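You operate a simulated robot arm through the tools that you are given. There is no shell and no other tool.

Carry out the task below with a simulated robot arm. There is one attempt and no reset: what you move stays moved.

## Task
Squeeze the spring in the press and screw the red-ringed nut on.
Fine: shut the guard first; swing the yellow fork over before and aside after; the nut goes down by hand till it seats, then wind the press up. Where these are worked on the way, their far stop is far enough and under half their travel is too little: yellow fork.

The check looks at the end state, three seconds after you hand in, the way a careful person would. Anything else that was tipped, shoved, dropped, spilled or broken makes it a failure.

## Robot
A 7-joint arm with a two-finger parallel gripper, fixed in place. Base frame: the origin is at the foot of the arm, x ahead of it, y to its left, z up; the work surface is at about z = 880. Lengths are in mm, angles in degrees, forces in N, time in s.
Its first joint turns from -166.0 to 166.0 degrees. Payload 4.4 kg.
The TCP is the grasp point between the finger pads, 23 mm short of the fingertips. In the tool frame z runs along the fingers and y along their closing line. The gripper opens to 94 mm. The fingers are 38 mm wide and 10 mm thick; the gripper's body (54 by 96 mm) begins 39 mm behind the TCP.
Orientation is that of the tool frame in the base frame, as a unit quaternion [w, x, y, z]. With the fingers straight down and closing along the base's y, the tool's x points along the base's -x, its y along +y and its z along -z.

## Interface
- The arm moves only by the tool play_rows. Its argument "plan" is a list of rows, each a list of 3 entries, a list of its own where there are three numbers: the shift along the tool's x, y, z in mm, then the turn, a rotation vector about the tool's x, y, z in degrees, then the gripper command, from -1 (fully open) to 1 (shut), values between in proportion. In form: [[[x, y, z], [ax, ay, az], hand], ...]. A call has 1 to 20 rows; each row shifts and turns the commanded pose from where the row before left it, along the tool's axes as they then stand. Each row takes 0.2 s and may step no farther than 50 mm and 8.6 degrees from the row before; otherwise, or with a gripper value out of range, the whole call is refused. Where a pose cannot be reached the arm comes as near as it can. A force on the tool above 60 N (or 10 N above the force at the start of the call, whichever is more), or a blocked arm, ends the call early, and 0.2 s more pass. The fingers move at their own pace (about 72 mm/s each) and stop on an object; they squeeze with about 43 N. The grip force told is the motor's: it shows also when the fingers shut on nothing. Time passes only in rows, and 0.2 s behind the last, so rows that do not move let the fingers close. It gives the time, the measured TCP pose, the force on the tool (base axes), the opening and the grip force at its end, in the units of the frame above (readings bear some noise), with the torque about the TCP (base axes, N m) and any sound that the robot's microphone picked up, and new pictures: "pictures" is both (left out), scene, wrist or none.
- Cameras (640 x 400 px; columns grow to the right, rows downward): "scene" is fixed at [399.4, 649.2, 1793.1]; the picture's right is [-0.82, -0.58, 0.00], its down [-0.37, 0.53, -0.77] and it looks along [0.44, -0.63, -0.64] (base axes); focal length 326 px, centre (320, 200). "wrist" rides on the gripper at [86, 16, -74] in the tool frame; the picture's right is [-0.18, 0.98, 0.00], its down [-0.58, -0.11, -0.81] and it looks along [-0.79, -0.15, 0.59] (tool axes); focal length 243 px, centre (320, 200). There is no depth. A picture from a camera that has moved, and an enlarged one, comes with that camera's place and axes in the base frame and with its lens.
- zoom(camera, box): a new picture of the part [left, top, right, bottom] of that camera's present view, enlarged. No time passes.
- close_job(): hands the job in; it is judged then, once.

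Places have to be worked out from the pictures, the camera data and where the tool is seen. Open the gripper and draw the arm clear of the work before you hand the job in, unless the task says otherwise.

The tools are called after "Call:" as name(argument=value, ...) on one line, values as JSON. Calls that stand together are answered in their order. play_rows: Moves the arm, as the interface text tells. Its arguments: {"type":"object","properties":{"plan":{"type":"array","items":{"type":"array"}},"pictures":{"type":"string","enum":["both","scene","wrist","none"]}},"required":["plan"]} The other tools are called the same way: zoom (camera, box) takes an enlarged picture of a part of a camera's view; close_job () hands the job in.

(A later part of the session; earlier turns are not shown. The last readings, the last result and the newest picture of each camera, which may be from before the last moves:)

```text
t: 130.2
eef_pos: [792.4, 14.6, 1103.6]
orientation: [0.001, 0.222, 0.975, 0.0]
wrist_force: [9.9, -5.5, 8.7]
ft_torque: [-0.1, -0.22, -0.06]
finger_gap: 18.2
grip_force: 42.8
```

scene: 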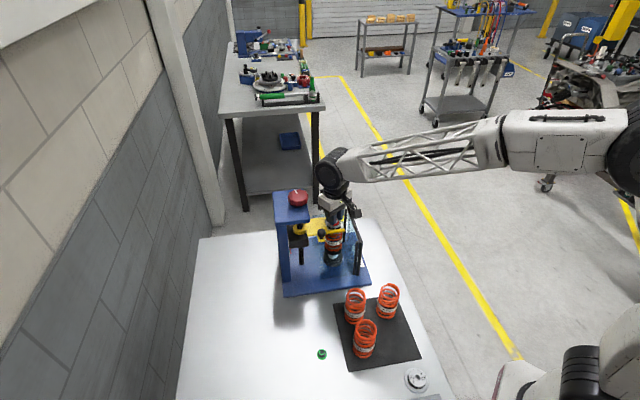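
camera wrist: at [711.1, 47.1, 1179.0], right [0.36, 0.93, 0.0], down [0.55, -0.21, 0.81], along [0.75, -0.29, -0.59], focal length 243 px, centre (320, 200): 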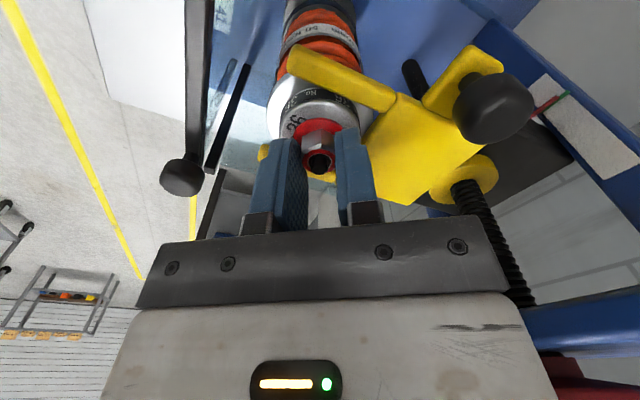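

Call:
play_rows(plan=[[[-0.2, 0, 0], [0, 0, 0], 1], [[0, 0, 0.2], [0, 0, 5], 1], [[0, 0, 0.2], [0, 0, 5], 1], [[0, 0, 0.2], [0, 0, 5], 1], [[0, 0, 0.2], [0, 0, 5], 1], [[0, 0, 0], [0, 0, 0], 1]])

Call:
zoom(camera="wrist", box=[280, 80, 360, 190])

Call:
zoom(camera="scene", box=[322, 202, 346, 226])

```text
t: 131.6
eef_pos: [791.9, 13.6, 1102.3]
orientation: [-0.001, 0.388, 0.922, -0.001]
wrist_force: [-5.2, -4.7, -18.6]
ft_torque: [-0.08, 0.15, 0.34]
finger_gap: 18.6
grip_force: 43.5
camera wrist: at [744.4, 88.0, 1177.5], right [0.83, 0.56, 0.0], down [0.33, -0.49, 0.81], along [0.45, -0.67, -0.59], focal length 243 px, centre (320, 200)
```

scene: 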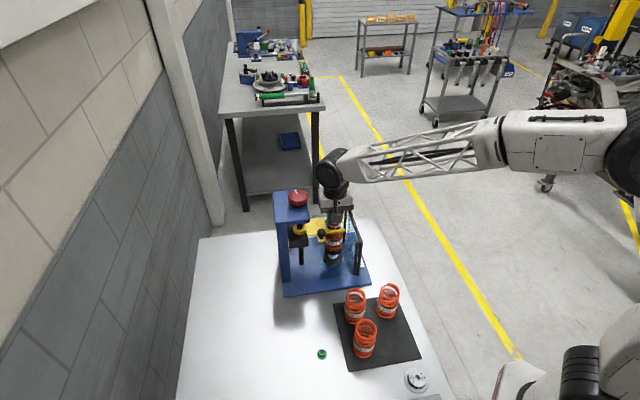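
wrist: 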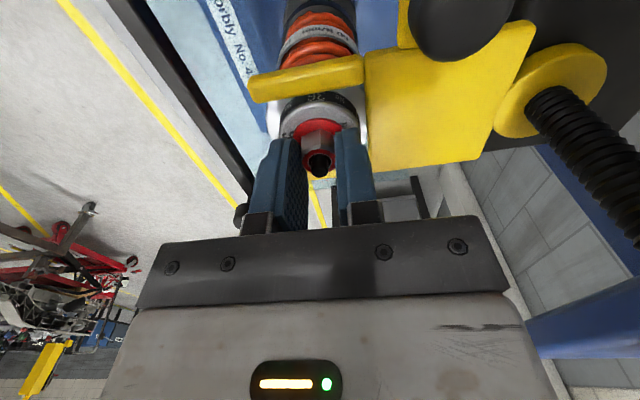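

```text
3.64 times, centred on (320, 135) of wrist
camera zoom: at [744.4, 88.0, 1177.5], right [0.83, 0.56, 0.0], down [0.33, -0.49, 0.81], along [0.45, -0.67, -0.59], focal length 882 px, centre (320, 436)
```

zoom: 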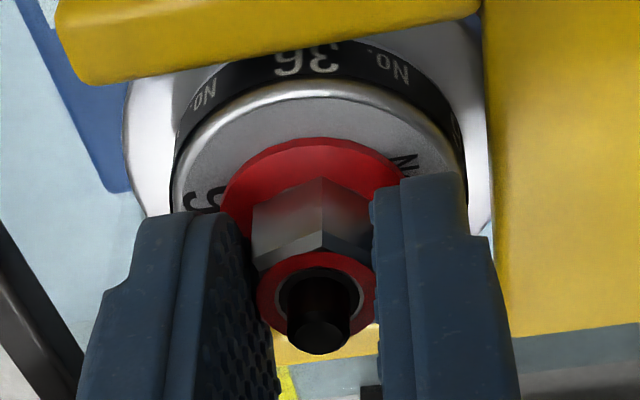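

```text
16.00 times, centred on (334, 214) of scene
camera zoom: at [399.4, 649.2, 1793.1], right [-0.82, -0.58, 0.0], down [-0.37, 0.53, -0.77], along [0.44, -0.63, -0.64], focal length 5219 px, centre (96, -24)
```

zoom: 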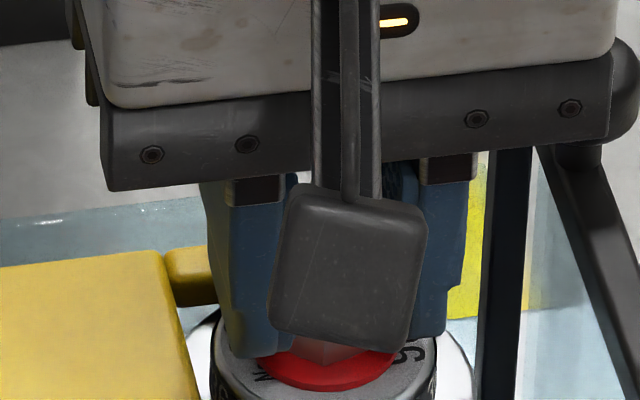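

The torque has started to rise (0.34 N·m), which suggests the nut is reaching its seat. I feed down a little to unload and turn a few degrees more.

Call:
play_rows(plan=[[[0, 0, 0.4], [0, 0, 0], 1], [[0, 0, 0.1], [0, 0, 4], 1], [[0, 0, 0], [0, 0, 0], 1]], pictures="none")

```text
t: 132.4
eef_pos: [792.2, 14.0, 1104.4]
orientation: [0.001, 0.419, 0.908, -0.001]
wrist_force: [-5.1, -3.5, -14.5]
ft_torque: [-0.13, 0.13, 0.28]
finger_gap: 17.6
grip_force: 43.2
```

Call:
play_rows(plan=[[[0, 0, 0.3], [0, 0, 4], 1], [[0, 0, 0.2], [0, 0, 4], 1], [[0, 0, 0], [0, 0, 0], 1]], pictures="none")

```text
t: 133.2
eef_pos: [794.2, 12.5, 1103.5]
orientation: [0.001, 0.482, 0.876, 0.0]
wrist_force: [-5.5, -10.4, 3.0]
ft_torque: [-0.32, 0.23, 0.2]
finger_gap: 17.6
grip_force: 43.0
```

Call:
play_rows(plan=[[[0, 0, 0], [0, 0, 5], 1], [[0, 0, 0.1], [0, 0, 5], 1], [[0, 0, 0], [0, 0, 0], 1]])

Call:
zoom(camera="wrist", box=[280, 80, 360, 190])

Call:
zoom(camera="scene", box=[322, 202, 346, 226])

```text
t: 134.0
eef_pos: [792.9, 13.3, 1102.9]
orientation: [0.001, 0.557, 0.831, 0.0]
wrist_force: [-22.5, -17.5, 14.1]
ft_torque: [-0.46, 0.56, 0.15]
finger_gap: 18.6
grip_force: 43.0
camera wrist: at [775.4, 100.1, 1177.8], right [0.98, 0.2, 0.0], down [0.12, -0.58, 0.81], along [0.17, -0.79, -0.59], focal length 243 px, centre (320, 200)
```

scene: 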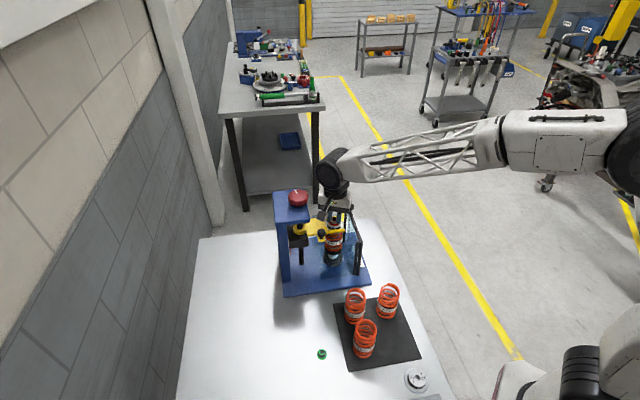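
wrist: 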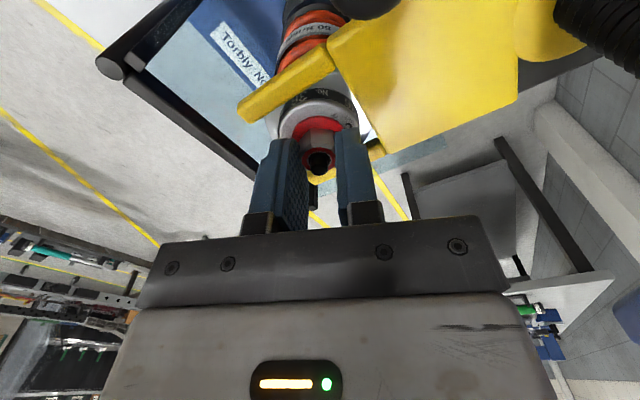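

```text
3.64 times, centred on (320, 135) of wrist
camera zoom: at [775.4, 100.1, 1177.8], right [0.98, 0.2, 0.0], down [0.12, -0.58, 0.81], along [0.17, -0.79, -0.59], focal length 882 px, centre (320, 436)
```

zoom: 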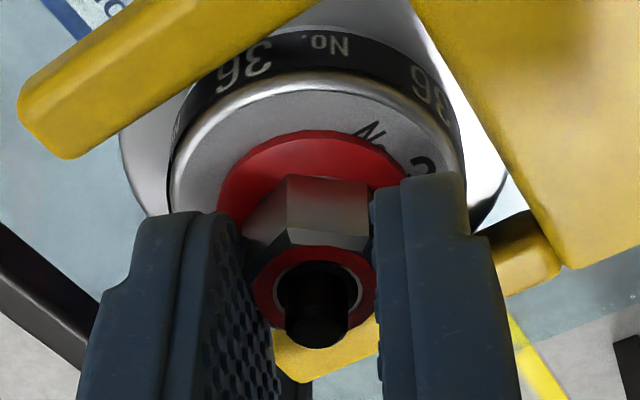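

```text
16.00 times, centred on (334, 214) of scene
camera zoom: at [399.4, 649.2, 1793.1], right [-0.82, -0.58, 0.0], down [-0.37, 0.53, -0.77], along [0.44, -0.63, -0.64], focal length 5219 px, centre (96, -24)
```

zoom: 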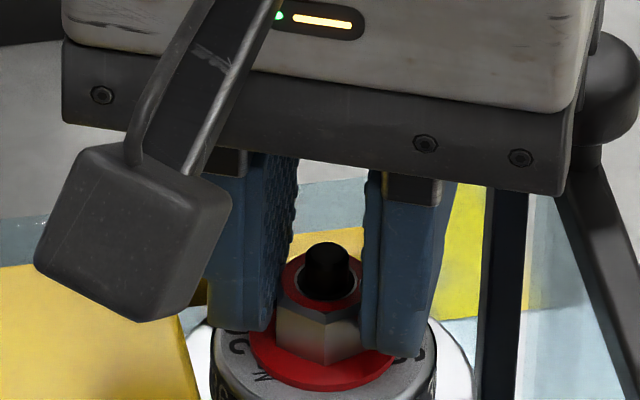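

The hex has stopped turning with the fingers (they slipped over it), and the flange sits on the hub: the nut is seated. I open the fingers and lift straight up to inspect.

Call:
play_rows(plan=[[[0, 0, 0], [0, 0, 0], 0.5], [[0, 0, 0], [0, 0, 0], 0.2], [[0, 0, 0], [0, 0, 0], 0.0], [[0, 0, -20], [0, 0, 0], 0.0], [[0, 0, -30], [0, 0, 0], 0.0], [[0, 0, -40], [0, 0, 0], 0.0], [[0, 0, -40], [0, 0, 0], 0.0], [[0, 0, 0], [0, 0, 0], 0.0]])

Call:
zoom(camera="scene", box=[318, 202, 350, 234])

Call:
zoom(camera="wrist", box=[260, 40, 380, 190])

```text
t: 135.8
eef_pos: [793.4, 11.6, 1233.2]
orientation: [0.0, 0.557, 0.831, 0.0]
wrist_force: [-0.1, -0.5, 0.4]
ft_torque: [0.01, -0.03, -0.01]
finger_gap: 46.9
grip_force: 0.1
camera wrist: at [775.9, 98.5, 1308.0], right [0.98, 0.21, 0.0], down [0.12, -0.58, 0.81], along [0.17, -0.79, -0.59], focal length 243 px, centre (320, 200)
```

scene: 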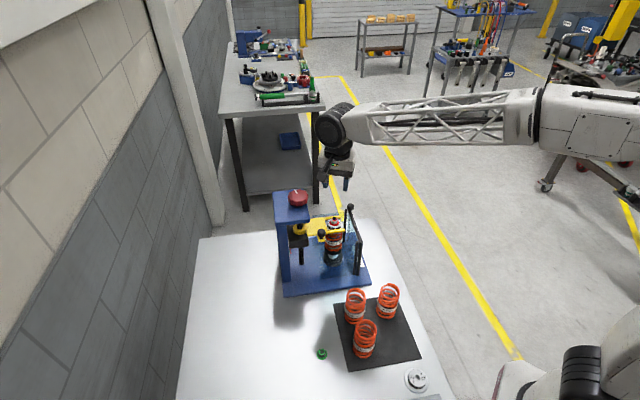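
wrist: 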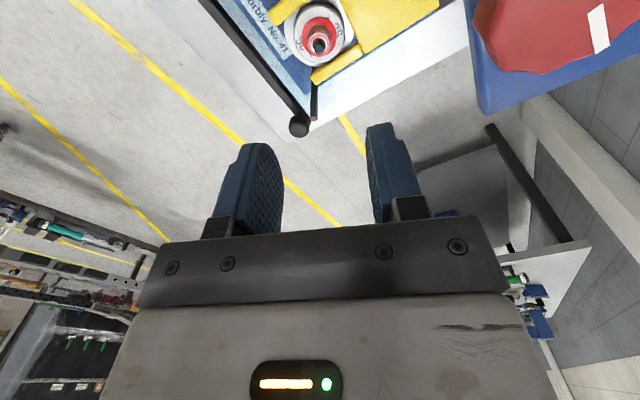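

```text
12.50 times, centred on (334, 218) of scene
camera zoom: at [399.4, 649.2, 1793.1], right [-0.82, -0.58, 0.0], down [-0.37, 0.53, -0.77], along [0.44, -0.63, -0.64], focal length 4077 px, centre (145, -25)
```

zoom: 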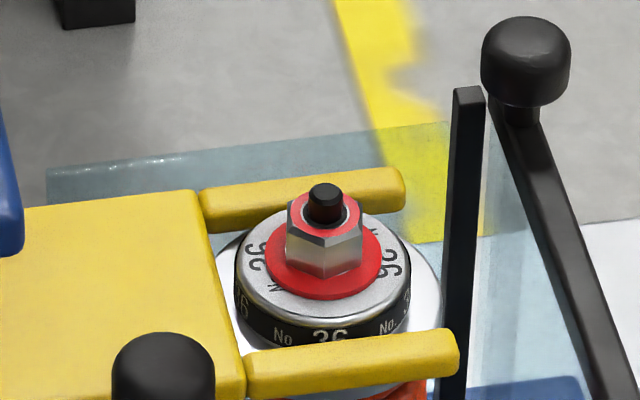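

```text
2.67 times, centred on (320, 115) of wrist
camera zoom: at [775.9, 98.5, 1308.0], right [0.98, 0.21, 0.0], down [0.12, -0.58, 0.81], along [0.17, -0.79, -0.59], focal length 647 px, centre (320, 427)
```

zoom: 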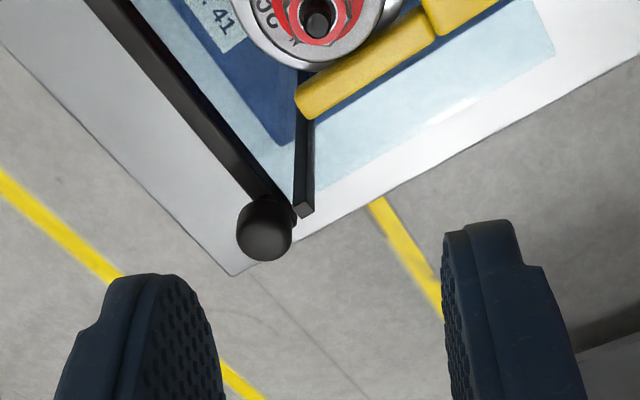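

Call:
zoom(camera="scene", box=[325, 212, 343, 230])

Call:
zoom(camera="wrist", box=[280, 0, 360, 80])

```text
16.00 times, centred on (334, 221) of scene
camera zoom: at [399.4, 649.2, 1793.1], right [-0.82, -0.58, 0.0], down [-0.37, 0.53, -0.77], along [0.44, -0.63, -0.64], focal length 5219 px, centre (96, -136)
```

zoom: 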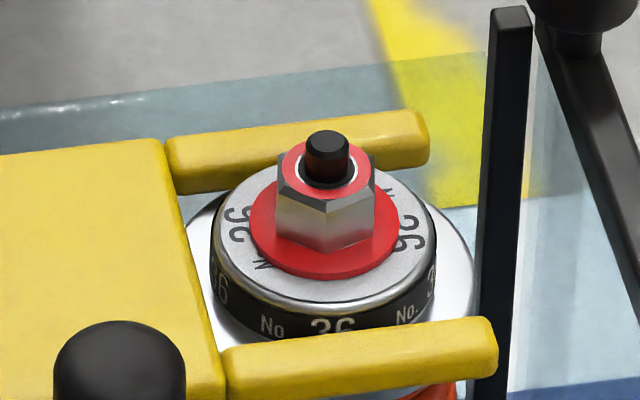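

```text
5.00 times, centred on (320, 40) of wrist
camera zoom: at [775.9, 98.5, 1308.0], right [0.98, 0.21, 0.0], down [0.12, -0.58, 0.81], along [0.17, -0.79, -0.59], focal length 1213 px, centre (320, 1000)
```

zoom: 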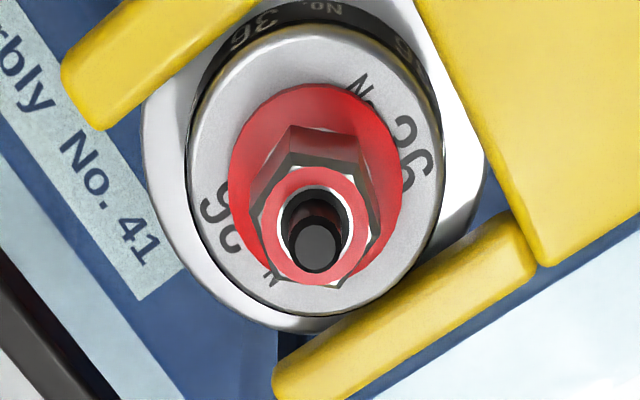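

The nut appears to sit flush on the hub. To be certain it is seated I realign with its flats (φ≈182°), go back down and try to turn it further.

Call:
play_rows(plan=[[[0, 0, 0], [0, 0, -8.5], 0.0], [[0, 0, 0], [0, 0, -8.5], 0.0], [[0, 0, 0], [0, 0, -8.5], 0.0], [[0, 0, 0], [0, 0, -8.5], 0.0], [[0, 0, 0], [0, 0, -8.5], 0.0], [[0, 0, 0], [0, 0, -8.5], 0.0], [[0, 0, 0], [0, 0, -8.5], 0.0], [[0, 0, 0], [0, 0, -8.5], 0.0], [[0.5, -0.4, 0], [0, 0, -1.3], 0.2], [[0, 0, 45], [0, 0, 0], 0.3], [[0, 0, 45], [0, 0, 0], 0.3], [[0, 0, 0], [0, 0, 0], 0.3]])

Call:
zoom(camera="wrist", box=[280, 60, 360, 190])

```text
t: 138.4
eef_pos: [793.2, 14.4, 1142.3]
orientation: [0.001, -0.016, 1.0, 0.0]
wrist_force: [-0.4, 0.0, -0.4]
ft_torque: [0.01, 0.01, -0.03]
finger_gap: 32.8
grip_force: 0.0
camera wrist: at [707.2, 28.4, 1218.0], right [0.15, 0.99, 0.0], down [0.58, -0.09, 0.81], along [0.8, -0.12, -0.59], focal length 243 px, centre (320, 200)
```

scene: 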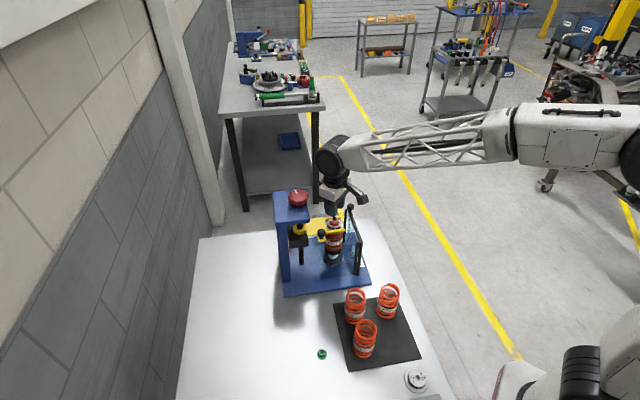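
wrist: 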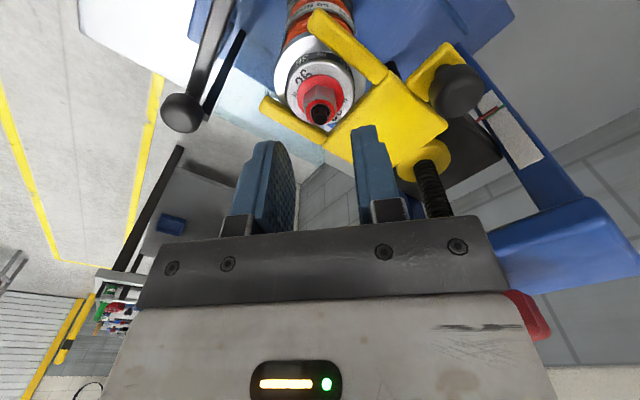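

```text
3.08 times, centred on (320, 125) of wrist
camera zoom: at [707.2, 28.4, 1218.0], right [0.15, 0.99, 0.0], down [0.58, -0.09, 0.81], along [0.8, -0.12, -0.59], focal length 746 px, centre (320, 431)
```

zoom: 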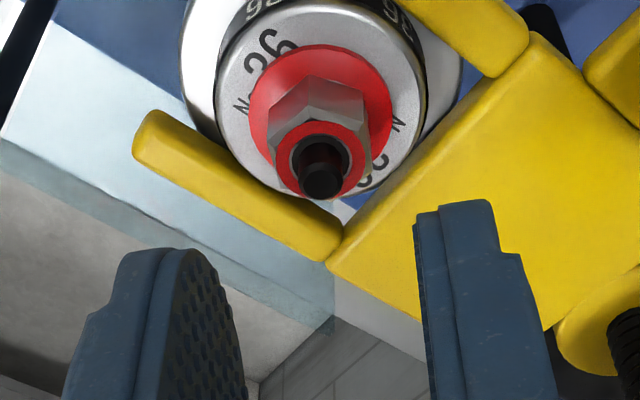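

The hex is about 7° off my finger line, so I rotate -7°, lower over the nut and grip it.

Call:
play_rows(plan=[[[0, 0, 10], [0, 0, -7], 0.3], [[0, 0, 15], [0, 0, 0], 0.3], [[0, 0, 12], [0, 0, 0], 0.3], [[0, 0, 0], [0, 0, 0], 0.45], [[0, 0, 0], [0, 0, 0], 0.56], [[0, 0, 0], [0, 0, 0], 1], [[0, 0, 0], [0, 0, 0], 1]])

Call:
zoom(camera="wrist", box=[280, 60, 360, 190])

```text
t: 140.0
eef_pos: [791.7, 13.1, 1106.2]
orientation: [0.001, -0.077, 0.997, 0.0]
wrist_force: [0.5, 11.0, 0.0]
ft_torque: [0.31, -0.03, 0.05]
finger_gap: 17.6
grip_force: 43.0
camera wrist: at [705.1, 17.6, 1180.5], right [0.03, 1.0, 0.0], down [0.59, -0.02, 0.81], along [0.81, -0.03, -0.59], focal length 243 px, centre (320, 200)
```

scene: 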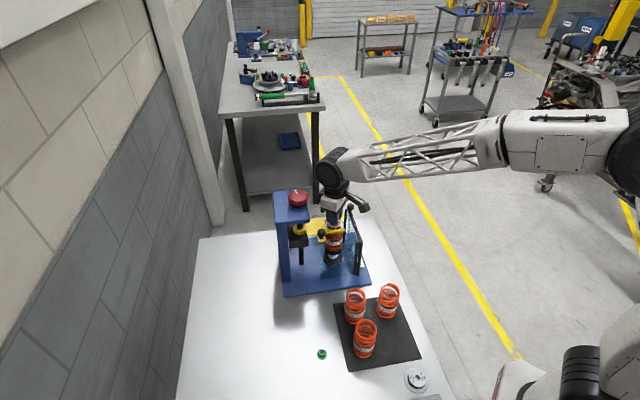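
wrist: 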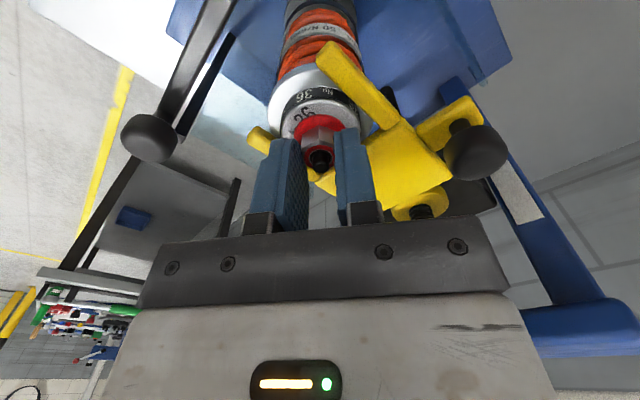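

```text
3.08 times, centred on (320, 125) of wrist
camera zoom: at [705.1, 17.6, 1180.5], right [0.03, 1.0, 0.0], down [0.59, -0.02, 0.81], along [0.81, -0.03, -0.59], focal length 746 px, centre (320, 431)
```

zoom: 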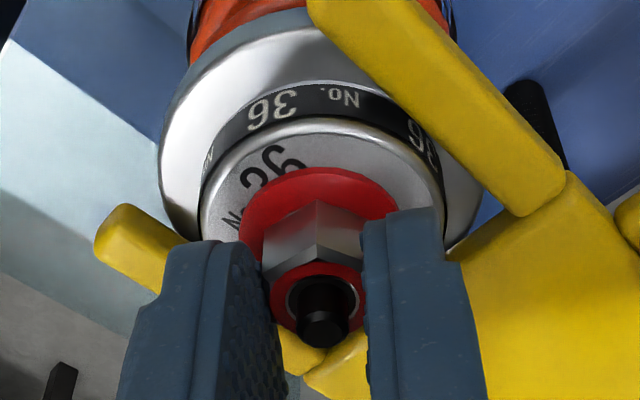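

Gripped on flats. I try turning 15° clockwise and read the torque.

Call:
play_rows(plan=[[[0, 0.2, 0], [0, 0, 0], 1], [[0, 0, 0], [0, 0, 5], 1], [[0, 0, 0], [0, 0, 5], 1], [[0, 0, 0], [0, 0, 5], 1], [[0, 0, 0], [0, 0, 0], 1]])

Call:
zoom(camera="wrist", box=[280, 60, 360, 190])

```text
t: 141.2
eef_pos: [792.5, 12.7, 1105.4]
orientation: [0.001, 0.056, 0.998, 0.0]
wrist_force: [-4.3, 11.4, 10.5]
ft_torque: [0.31, 0.17, 0.11]
finger_gap: 17.7
grip_force: 43.1
camera wrist: at [708.2, 40.4, 1180.1], right [0.29, 0.96, 0.0], down [0.56, -0.17, 0.81], along [0.77, -0.24, -0.59], focal length 243 px, centre (320, 200)
```

scene: 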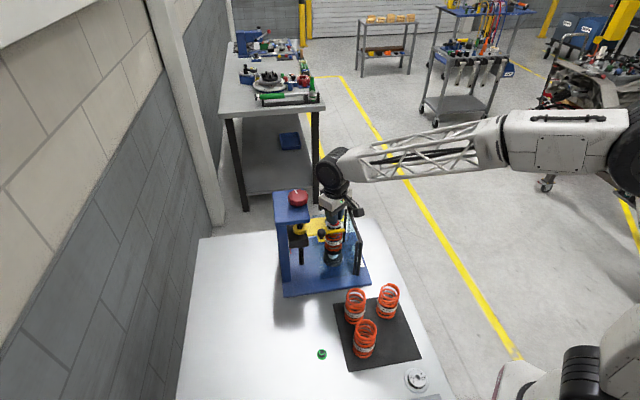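
wrist: 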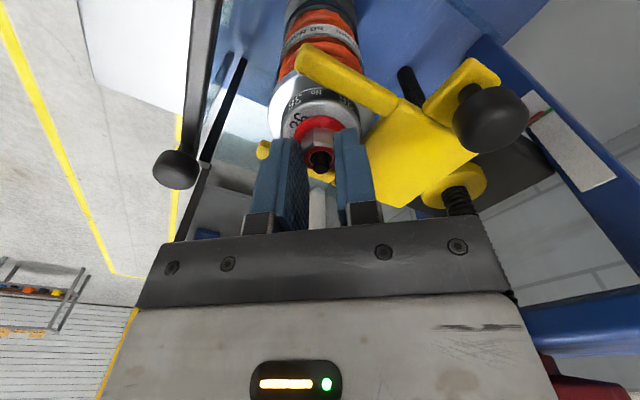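

```text
3.08 times, centred on (320, 125) of wrist
camera zoom: at [708.2, 40.4, 1180.1], right [0.29, 0.96, 0.0], down [0.56, -0.17, 0.81], along [0.77, -0.24, -0.59], focal length 746 px, centre (320, 431)
```

zoom: 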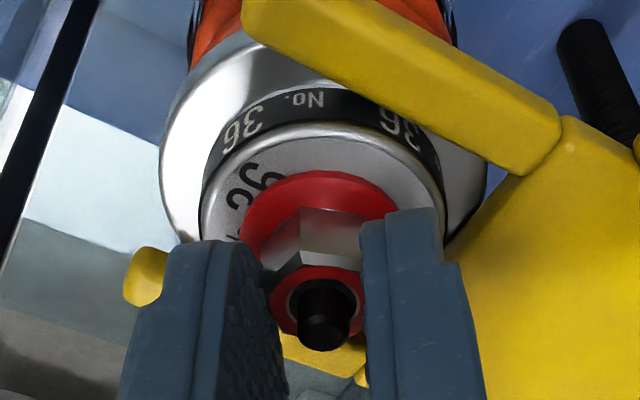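

The grip was too high on the nut here (only on its top edge), so this test is inconclusive. I release, go back 15°, drop 3.5 mm for a full hex grip, and repeat the check.

Call:
play_rows(plan=[[[0, 0, 0], [0, 0, 0], 0.4], [[0, 0, 0], [0, 0, 0], 0.3], [[0, 0, 1.5], [0, 0, -7.5], 0.3], [[0, 0, 2], [0, 0, -7.7], 0.3], [[0, 0, 0], [0, 0, 0], 0.45], [[0, 0, 0], [0, 0, 0], 0.56], [[0, 0, 0], [0, 0, 0], 1], [[0, 0, 0], [0, 0, 0], 1]])

Call:
zoom(camera="wrist", box=[280, 60, 360, 190])

```text
t: 143.0
eef_pos: [792.3, 12.4, 1101.3]
orientation: [0.001, -0.079, 0.997, 0.001]
wrist_force: [-0.6, 4.4, 0.5]
ft_torque: [0.21, 0.08, 0.05]
finger_gap: 17.7
grip_force: 43.1
camera wrist: at [704.7, 17.7, 1176.2], right [0.03, 1.0, 0.0], down [0.59, -0.02, 0.81], along [0.81, -0.02, -0.59], focal length 243 px, centre (320, 200)
```

scene: 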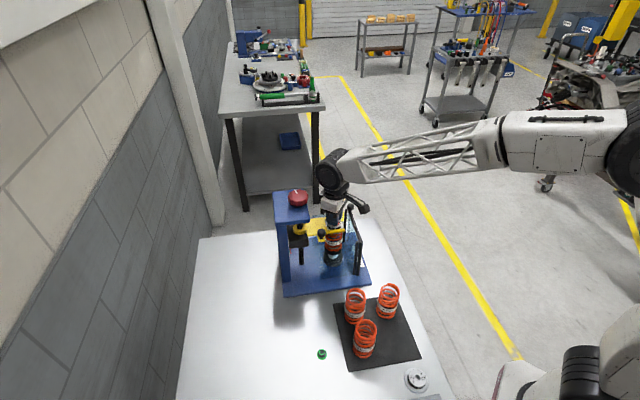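
wrist: 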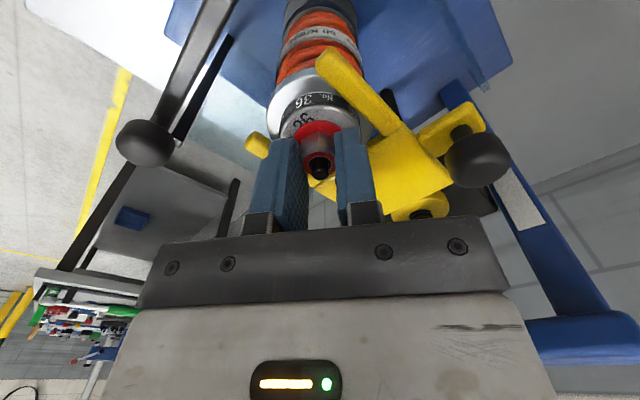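

```text
3.08 times, centred on (320, 125) of wrist
camera zoom: at [704.7, 17.7, 1176.2], right [0.03, 1.0, 0.0], down [0.59, -0.02, 0.81], along [0.81, -0.02, -0.59], focal length 746 px, centre (320, 431)
```

zoom: 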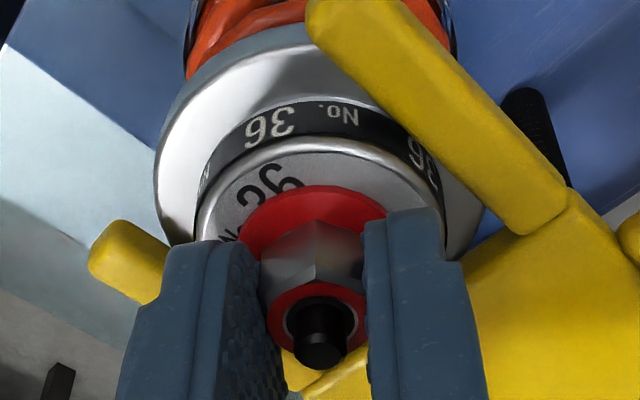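

Call:
play_rows(plan=[[[0, 0, 0], [0, 0, 4], 1], [[0, 0, 0], [0, 0, 4], 1], [[0, 0, 0], [0, 0, 4], 1]])

Call:
zoom(camera="wrist", box=[280, 60, 360, 190])

```text
t: 143.8
eef_pos: [792.6, 13.5, 1100.9]
orientation: [-0.001, 0.027, 1.0, 0.0]
wrist_force: [-1.6, 5.3, -1.1]
ft_torque: [0.17, 0.06, 0.19]
finger_gap: 17.5
grip_force: 42.8
camera wrist: at [707.3, 35.9, 1176.3], right [0.24, 0.97, 0.0], down [0.57, -0.14, 0.81], along [0.78, -0.19, -0.59], focal length 243 px, centre (320, 200)
```

scene: 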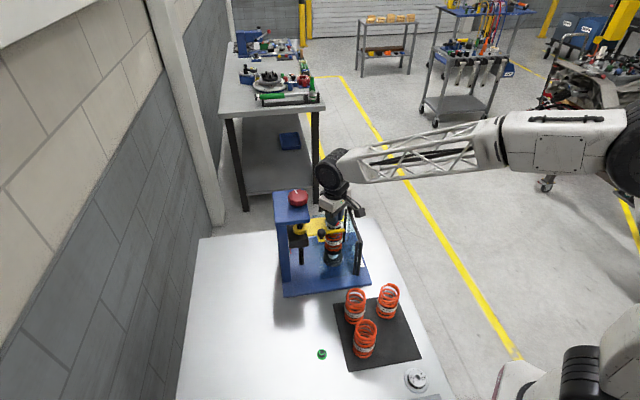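
wrist: 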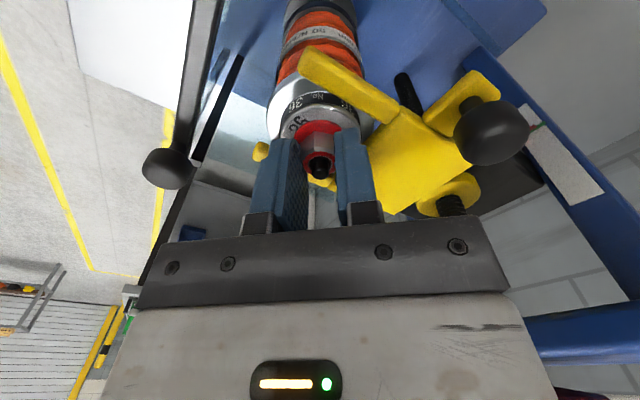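

```text
3.08 times, centred on (320, 125) of wrist
camera zoom: at [707.3, 35.9, 1176.3], right [0.24, 0.97, 0.0], down [0.57, -0.14, 0.81], along [0.78, -0.19, -0.59], focal length 746 px, centre (320, 431)
```

zoom: 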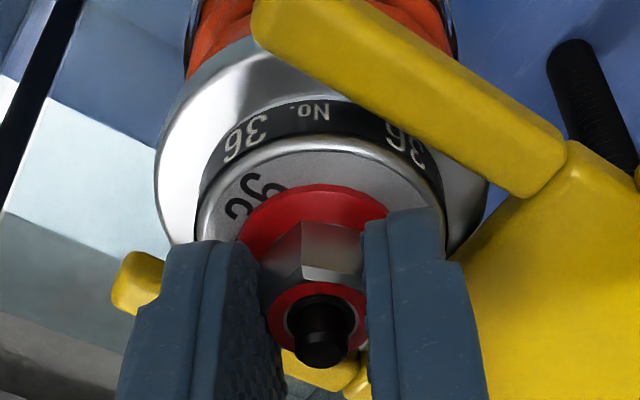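

The nut does not turn any further (the fingers just slip, torque present), consistent with being seated. I release and back off to look at the flange side-on for any gap.

Call:
play_rows(plan=[[[0, 0, 0], [0, 0, 0], 0.4], [[0, 0, 0], [0, 0, 0], 0.0], [[0, 0, -30], [0, 0, 0], 0.0], [[0, 0, -35], [0, 0, 0], 0.0], [[35, 0, 0], [0, 0, 0], 0.0], [[35, 0, 0], [0, 0, 0], 0.0], [[20, 0, 15], [0, -8, 0], 0.0], [[0, 0, 15], [0, -8, 0], 0.0], [[0, 0, 10], [0, -8, 0], 0.0], [[0, 0, 0], [0, 0, 0], 0.0]], pictures="wrist")

Call:
zoom(camera="wrist", box=[260, 100, 380, 220])

```text
t: 146.0
eef_pos: [708.4, 17.2, 1127.7]
orientation: [0.209, 0.026, 0.978, -0.006]
wrist_force: [0.1, -0.3, 0.2]
ft_torque: [0.0, -0.03, 0.04]
finger_gap: 46.9
grip_force: 0.1
camera wrist: at [600.3, 41.3, 1160.6], right [0.22, 0.97, 0.07], down [0.19, -0.12, 0.97], along [0.96, -0.2, -0.22], focal length 243 px, centre (320, 200)
```

wrist: 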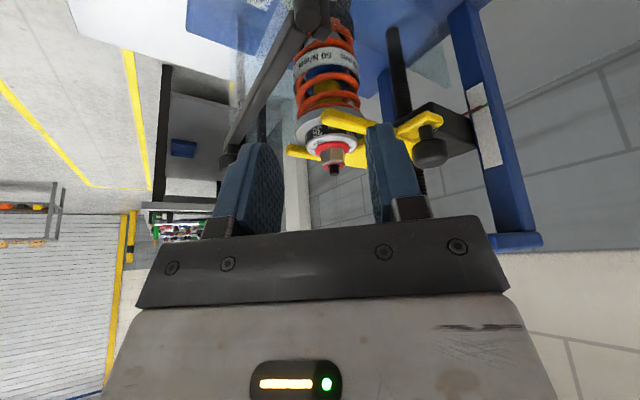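

```text
3.33 times, centred on (320, 160) of wrist
camera zoom: at [600.3, 41.3, 1160.6], right [0.22, 0.97, 0.07], down [0.19, -0.12, 0.97], along [0.96, -0.2, -0.22], focal length 809 px, centre (320, 333)
```

zoom: 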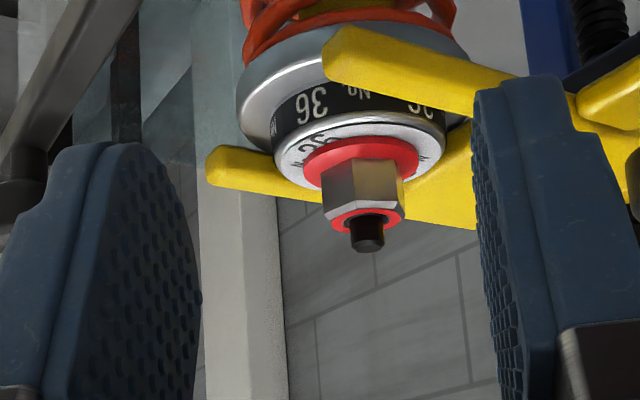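

Call:
zoom(camera="wrist", box=[305, 130, 355, 180])

```text
8.00 times, centred on (330, 155) of wrist
camera zoom: at [600.3, 41.3, 1160.6], right [0.22, 0.97, 0.07], down [0.19, -0.12, 0.97], along [0.96, -0.2, -0.22], focal length 1941 px, centre (240, 560)
```

zoom: 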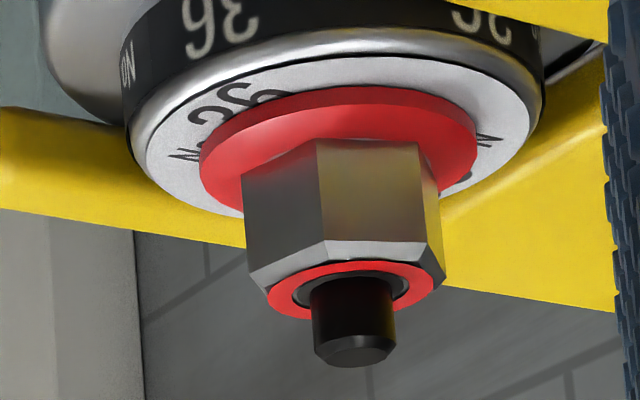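

The flange sits flush on the hub with the rod tip well through, so the nut is on and seated. Now I straighten the hand, rise, and go back over the knob (φ≈105°) to wind the press up counter-clockwise.

Call:
play_rows(plan=[[[0, 0, 0], [0, 8, 0], -0.6], [[0, 0, 0], [0, 8, 0], -0.6], [[0, 0, 0], [0, 8, 0], -0.6], [[0, 0, -43], [0, 0, 0], -0.6], [[0, 0, -43], [0, 0, 0], -0.6], [[0, 0, -43], [0, 0, 0], -0.6], [[-39.2, 20.7, 0], [0, 0, 0], -0.6], [[-39.2, 20.7, 0], [0, 0, 0], -0.6], [[-39.2, 20.7, 0], [0, 0, 0], -0.6], [[-39.3, 20.7, 0], [0, 0, 0], -0.6], [[0, 0, 0], [0, 0, 8], -0.6], [[0, 0, 0], [0, 0, 8], -0.6], [[0, 0, 0], [0, 0, 8], -0.6], [[0, 0, 0], [0, 0, 8], -0.6], [[0, 0, 0], [0, 0, 8], -0.6], [[0, 0, 0], [0, 0, 8], -0.6], [[0, 0, 0], [0, 0, 8], -0.6], [[0, 0, 0], [0, 0, 8], -0.6], [[0, 0, 0], [0, 0, 8], -0.6]])

Call:
zoom(camera="wrist", box=[180, 0, 460, 235])

Call:
zoom(camera="scene", box=[270, 180, 370, 280])

```text
t: 150.0
eef_pos: [868.7, 93.7, 1256.2]
orientation: [0.002, 0.61, 0.793, 0.001]
wrist_force: [-0.2, -0.4, -0.2]
ft_torque: [-0.02, 0.01, 0.01]
finger_gap: 75.0
grip_force: 0.1
camera wrist: at [862.1, 181.6, 1331.1], right [1.0, 0.07, 0.0], down [0.04, -0.59, 0.81], along [0.06, -0.8, -0.59], focal length 243 px, centre (320, 200)
```

scene: 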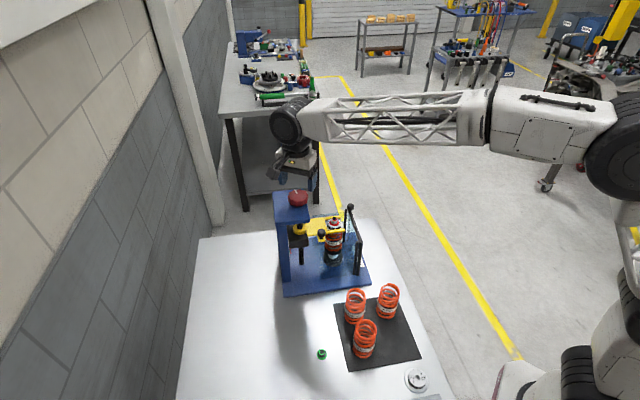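
wrist: 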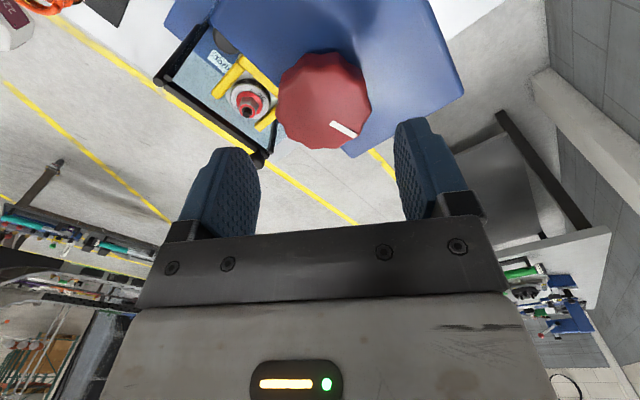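

```text
1.70 times, centred on (320, 118) of wrist
camera zoom: at [862.1, 181.6, 1331.1], right [1.0, 0.07, 0.0], down [0.04, -0.59, 0.81], along [0.06, -0.8, -0.59], focal length 413 px, centre (320, 340)
```

zoom: 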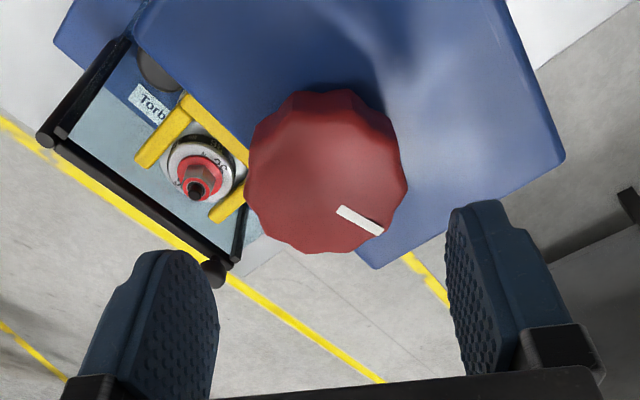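

```text
4.00 times, centred on (320, 230) of scene
camera zoom: at [399.4, 649.2, 1793.1], right [-0.82, -0.58, 0.0], down [-0.37, 0.53, -0.77], along [0.44, -0.63, -0.64], focal length 1305 px, centre (320, 80)
```

zoom: 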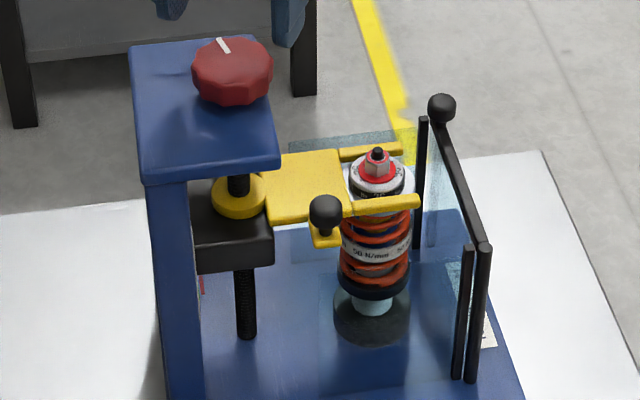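

Call:
play_rows(plan=[[[-1.2, 0.2, 28], [0, 0, 0], -0.6], [[0, 0, 28], [0, 0, 0], -0.6], [[0, 0, 0], [0, 0, 0], -0.4], [[0, 0, 0], [0, 0, 0], -0.28], [[0, 0, 0], [0, 0, 0], -0.23], [[0, 0, 0], [0, 0, 0], 1], [[0, 0, 0], [0, 0, 0], 1]], pictures="none")

```text
t: 151.6
eef_pos: [868.7, 91.2, 1200.3]
orientation: [0.0, 0.61, 0.793, 0.001]
wrist_force: [11.1, 1.1, 0.2]
ft_torque: [-0.05, 0.02, -0.05]
finger_gap: 58.0
grip_force: 44.8
```

Well centred. I trim slightly and wind counter-clockwise about 84°, then check loads and whether the nut holds the spring.

Call:
play_rows(plan=[[[0, 0.25, 0], [0, 0, 0], 1], [[0, 0, 0], [0, 0, -4], 1], [[0, 0, 0], [0, 0, -8], 1], [[0, 0, 0], [0, 0, -8], 1], [[0, 0, 0], [0, 0, -8], 1], [[0, 0, 0], [0, 0, -8], 1], [[0, 0, 0], [0, 0, -8], 1], [[0, 0, 0], [0, 0, -8], 1], [[0, 0, 0], [0, 0, -8], 1], [[0, 0, 0], [0, 0, -8], 1], [[0, 0, 0], [0, 0, -8], 1], [[0, 0, 0], [0, 0, -8], 1], [[0, 0, 0], [0, 0, 0], 1]])

Call:
zoom(camera="scene", box=[290, 190, 360, 260])

```text
t: 154.4
eef_pos: [868.6, 91.4, 1201.3]
orientation: [0.001, -0.079, 0.997, 0.0]
wrist_force: [36.1, 11.0, 15.4]
ft_torque: [0.72, 0.16, 0.01]
finger_gap: 57.7
grip_force: 45.2
camera wrist: at [782.1, 95.3, 1275.3], right [0.03, 1.0, 0.0], down [0.59, -0.02, 0.81], along [0.81, -0.02, -0.59], focal length 243 px, centre (320, 200)
```

scene: 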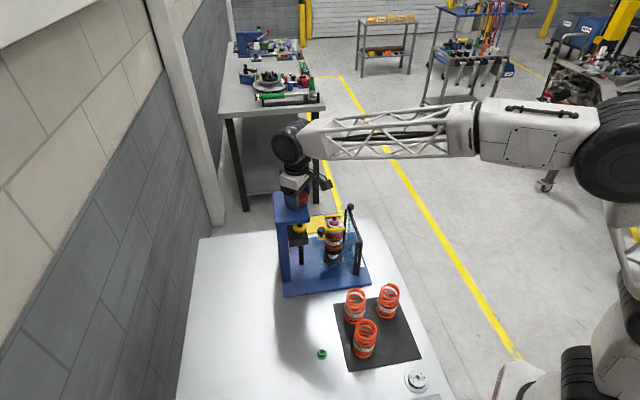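
wrist: 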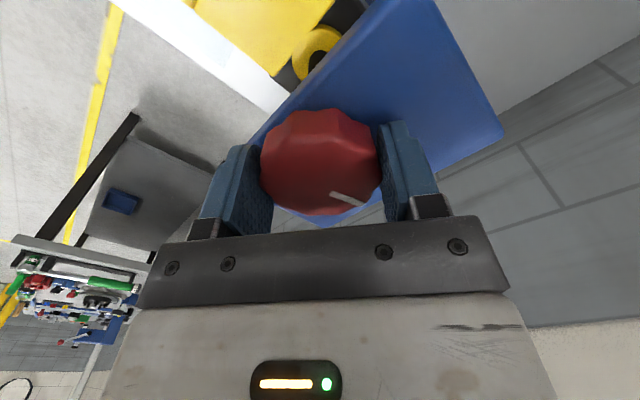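

```text
5.71 times, centred on (325, 225) of scene
camera zoom: at [399.4, 649.2, 1793.1], right [-0.82, -0.58, 0.0], down [-0.37, 0.53, -0.77], along [0.44, -0.63, -0.64], focal length 1864 px, centre (291, 57)
```

zoom: 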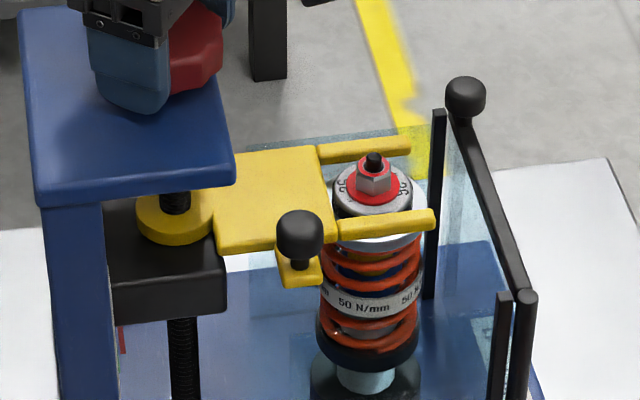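

The fork is rising while the hub stays held down by the nut. I trim the side load and wind on another 80°.

Call:
play_rows(plan=[[[-0.7, 0.2, 0], [0, 0, 0], 1], [[0, 0, 0], [0, 0, -8], 1], [[0, 0, 0], [0, 0, -8], 1], [[0, 0, 0], [0, 0, -8], 1], [[0, 0, 0], [0, 0, -8], 1], [[0, 0, 0], [0, 0, -8], 1], [[0, 0, 0], [0, 0, -8], 1], [[0, 0, 0], [0, 0, -8], 1], [[0, 0, 0], [0, 0, -8], 1], [[0, 0, 0], [0, 0, -8], 1], [[0, 0, 0], [0, 0, -8], 1], [[0, 0, 0], [0, 0, 0], 1]])

Call:
zoom(camera="scene", box=[290, 190, 360, 260])

```text
t: 157.0
eef_pos: [869.4, 91.7, 1199.6]
orientation: [0.0, -0.701, 0.713, 0.0]
wrist_force: [-4.0, 14.2, 17.1]
ft_torque: [0.3, 0.97, -0.03]
finger_gap: 57.5
grip_force: 45.2
camera wrist: at [852.7, 6.4, 1275.5], right [-0.98, 0.2, 0.0], down [0.12, 0.58, 0.81], along [0.16, 0.79, -0.59], focal length 243 px, centre (320, 200)
```

scene: 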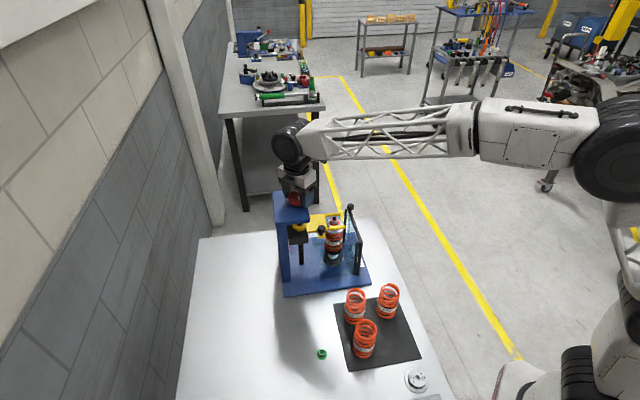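
wrist: 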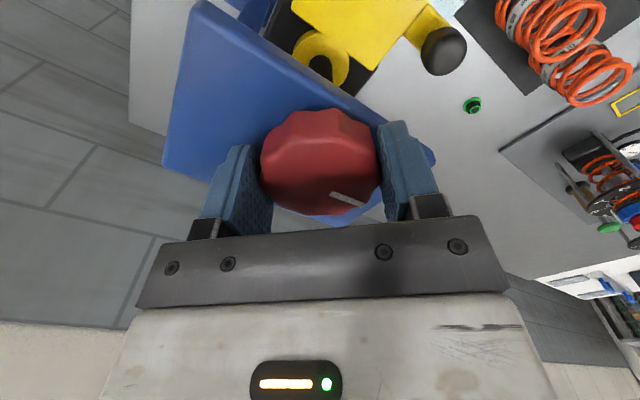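

```text
5.71 times, centred on (325, 225) of scene
camera zoom: at [399.4, 649.2, 1793.1], right [-0.82, -0.58, 0.0], down [-0.37, 0.53, -0.77], along [0.44, -0.63, -0.64], focal length 1864 px, centre (291, 57)
```

zoom: 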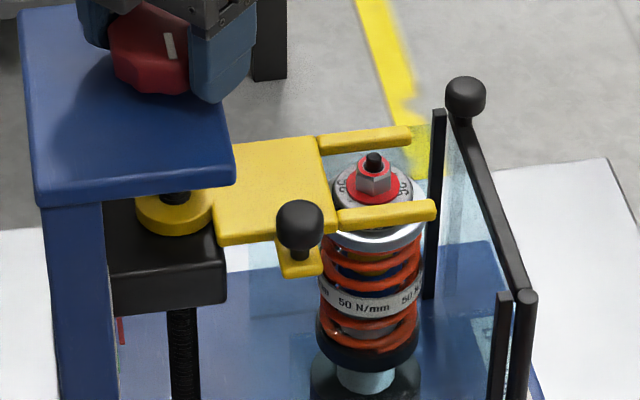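

Working well, about 164° so far. I release and rotate the empty hand back clockwise for the next stroke.

Call:
play_rows(plan=[[[0, 0, 0], [0, 0, 0], -0.5], [[0, 0, 0], [0, 0, 6], -0.5], [[0, 0, 0], [0, 0, 8.5], -0.5], [[0, 0, 0], [0, 0, 8.5], -0.5], [[0, 0, 0], [0, 0, 8.5], -0.5], [[0, 0, 0], [0, 0, 8.5], -0.5], [[0, 0, 0], [0, 0, 8.5], -0.5], [[0, 0, 0], [0, 0, 8.5], -0.5], [[0, 0, 0], [0, 0, 8.5], -0.5], [[0, 0, 0], [0, 0, 8.5], -0.5], [[0, 0, 0], [0, 0, 8.5], -0.5], [[0, 0, 0], [0, 0, 8.5], -0.5], [[0, 0, 0], [0, 0, 8.5], -0.5], [[0, 0, 0], [0, 0, 8.5], -0.5], [[0, 0, 0], [0, 0, 8.5], -0.5], [[0, 0, 0], [0, 0, 8.5], -0.5], [[0, 0, 0], [0, 0, 8.5], -0.5], [[0, 0, 0], [0, 0, 8.5], -0.5], [[0, 0, 0], [0, 0, 8.5], -0.5], [[0, 0, 0], [0, 0, 8.5], -0.4]], pictures="none")

Call:
play_rows(plan=[[[0, 0, 0], [0, 0, 0], -0.28], [[0, 0, 0], [0, 0, 0], -0.23], [[0, 0, 0], [0, 0, 0], 1], [[0, 0, 0], [0, 0, 0], 1]], pictures="none")

```text
t: 161.2
eef_pos: [870.8, 91.7, 1200.9]
orientation: [0.001, 0.575, 0.818, 0.0]
wrist_force: [-0.7, 0.1, 0.2]
ft_torque: [-0.02, 0.01, 0.03]
finger_gap: 66.0
grip_force: 0.2
```

```text
t: 162.2
eef_pos: [869.1, 91.1, 1200.4]
orientation: [0.001, 0.574, 0.819, 0.001]
wrist_force: [7.1, 1.1, 1.0]
ft_torque: [-0.04, 0.22, 0.0]
finger_gap: 57.5
grip_force: 44.8
```

Regripped at φ≈110° with little side load. I wind counter-clockwise again, about 84°.

Call:
play_rows(plan=[[[0, 0.15, 0], [0, 0, -4], 1], [[0, 0, 0], [0, 0, -8], 1], [[0, 0, 0], [0, 0, -8], 1], [[0, 0, 0], [0, 0, -8], 1], [[0, 0, 0], [0, 0, -8], 1], [[0, 0, 0], [0, 0, -8], 1], [[0, 0, 0], [0, 0, -8], 1], [[0, 0, 0], [0, 0, -8], 1], [[0, 0, 0], [0, 0, -8], 1], [[0, 0, 0], [0, 0, -8], 1], [[0, 0, 0], [0, 0, -8], 1], [[0, 0, 0], [0, 0, 0], 1]], pictures="none")

```text
t: 164.8
eef_pos: [870.3, 92.2, 1200.3]
orientation: [-0.001, -0.122, 0.992, -0.001]
wrist_force: [8.3, 4.2, 10.1]
ft_torque: [0.37, -0.32, -0.04]
finger_gap: 57.6
grip_force: 45.6
```

Call:
play_rows(plan=[[[-0.2, 0.1, 0], [0, 0, -8], 1], [[0, 0, 0], [0, 0, -8], 1], [[0, 0, 0], [0, 0, -8], 1], [[0, 0, 0], [0, 0, -8], 1], [[0, 0, 0], [0, 0, -8], 1], [[0, 0, 0], [0, 0, -8], 1], [[0, 0, 0], [0, 0, -8], 1], [[0, 0, 0], [0, 0, -8], 1], [[0, 0, 0], [0, 0, -8], 1], [[0, 0, 0], [0, 0, -6], 1], [[0, 0, 0], [0, 0, 0], 1]])

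Call:
zoom(camera="scene", box=[290, 190, 360, 260])

```text
t: 167.2
eef_pos: [869.8, 92.2, 1199.9]
orientation: [-0.001, 0.72, -0.694, 0.002]
wrist_force: [-11.3, 15.1, 12.0]
ft_torque: [0.75, 0.25, -0.04]
finger_gap: 57.7
grip_force: 45.3
camera wrist: at [857.3, 6.2, 1275.3], right [-0.99, 0.15, 0.0], down [0.09, 0.59, 0.81], along [0.12, 0.8, -0.59], focal length 243 px, centre (320, 200)
```

scene: 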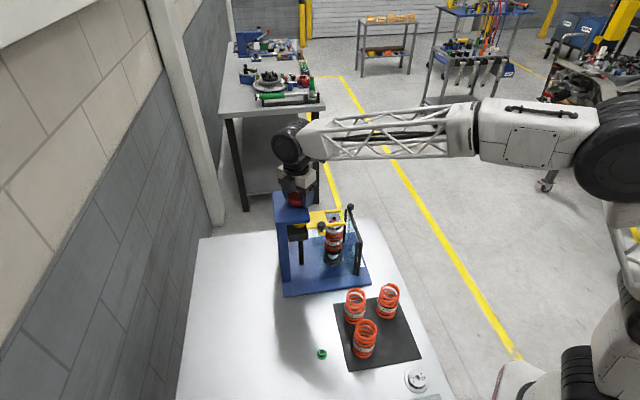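
wrist: 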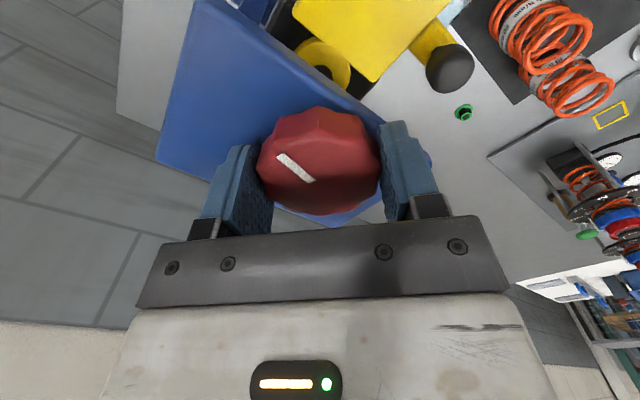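

```text
5.71 times, centred on (325, 225) of scene
camera zoom: at [399.4, 649.2, 1793.1], right [-0.82, -0.58, 0.0], down [-0.37, 0.53, -0.77], along [0.44, -0.63, -0.64], focal length 1864 px, centre (291, 57)
```

zoom: 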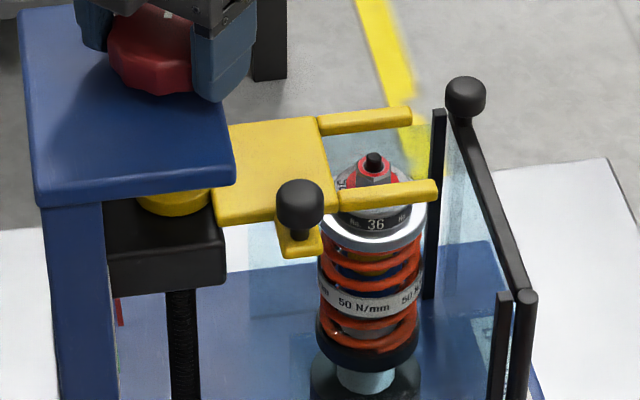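

About 326° up so far; roughly 110° remain. One more return and stroke to the top stop.

Call:
play_rows(plan=[[[0, 0, 0], [0, 0, 0], -0.5], [[0, 0, 0], [0, 0, 6], -0.5], [[0, 0, 0], [0, 0, 8.5], -0.5], [[0, 0, 0], [0, 0, 8.5], -0.5], [[0, 0, 0], [0, 0, 8.5], -0.5], [[0, 0, 0], [0, 0, 8.5], -0.5], [[0, 0, 0], [0, 0, 8.5], -0.5], [[0, 0, 0], [0, 0, 8.5], -0.5], [[0, 0, 0], [0, 0, 8.5], -0.5], [[0, 0, 0], [0, 0, 8.5], -0.5], [[0, 0, 0], [0, 0, 8.5], -0.5], [[0, 0, 0], [0, 0, 8.5], -0.5], [[0, 0, 0], [0, 0, 8.5], -0.5], [[0, 0, 0], [0, 0, 8.5], -0.5], [[0, 0, 0], [0, 0, 8.5], -0.5], [[0, 0, 0], [0, 0, 8.5], -0.5], [[0, 0, 0], [0, 0, 8.5], -0.5], [[0, 0, 0], [0, 0, 8.5], -0.5], [[0, 0, 0], [0, 0, 8.5], -0.5], [[0, 0, 0], [0, 0, 8.5], -0.4]], pictures="none")

Call:
play_rows(plan=[[[0, 0, 0], [0, 0, 0], -0.28], [[0, 0, 0], [0, 0, 0], -0.23], [[0, 0, 0], [0, 0, 0], 1], [[0, 0, 0], [0, 0, 0], 1]], pictures="none")

```text
t: 171.4
eef_pos: [870.4, 92.6, 1200.6]
orientation: [0.001, 0.553, 0.833, 0.0]
wrist_force: [-0.6, 0.0, 0.9]
ft_torque: [-0.01, -0.04, 0.01]
finger_gap: 65.6
grip_force: 0.0
```

```text
t: 172.4
eef_pos: [870.3, 92.7, 1201.4]
orientation: [0.0, 0.553, 0.833, 0.0]
wrist_force: [-20.0, -5.5, 2.1]
ft_torque: [-0.32, 0.82, -0.05]
finger_gap: 57.9
grip_force: 44.7
```

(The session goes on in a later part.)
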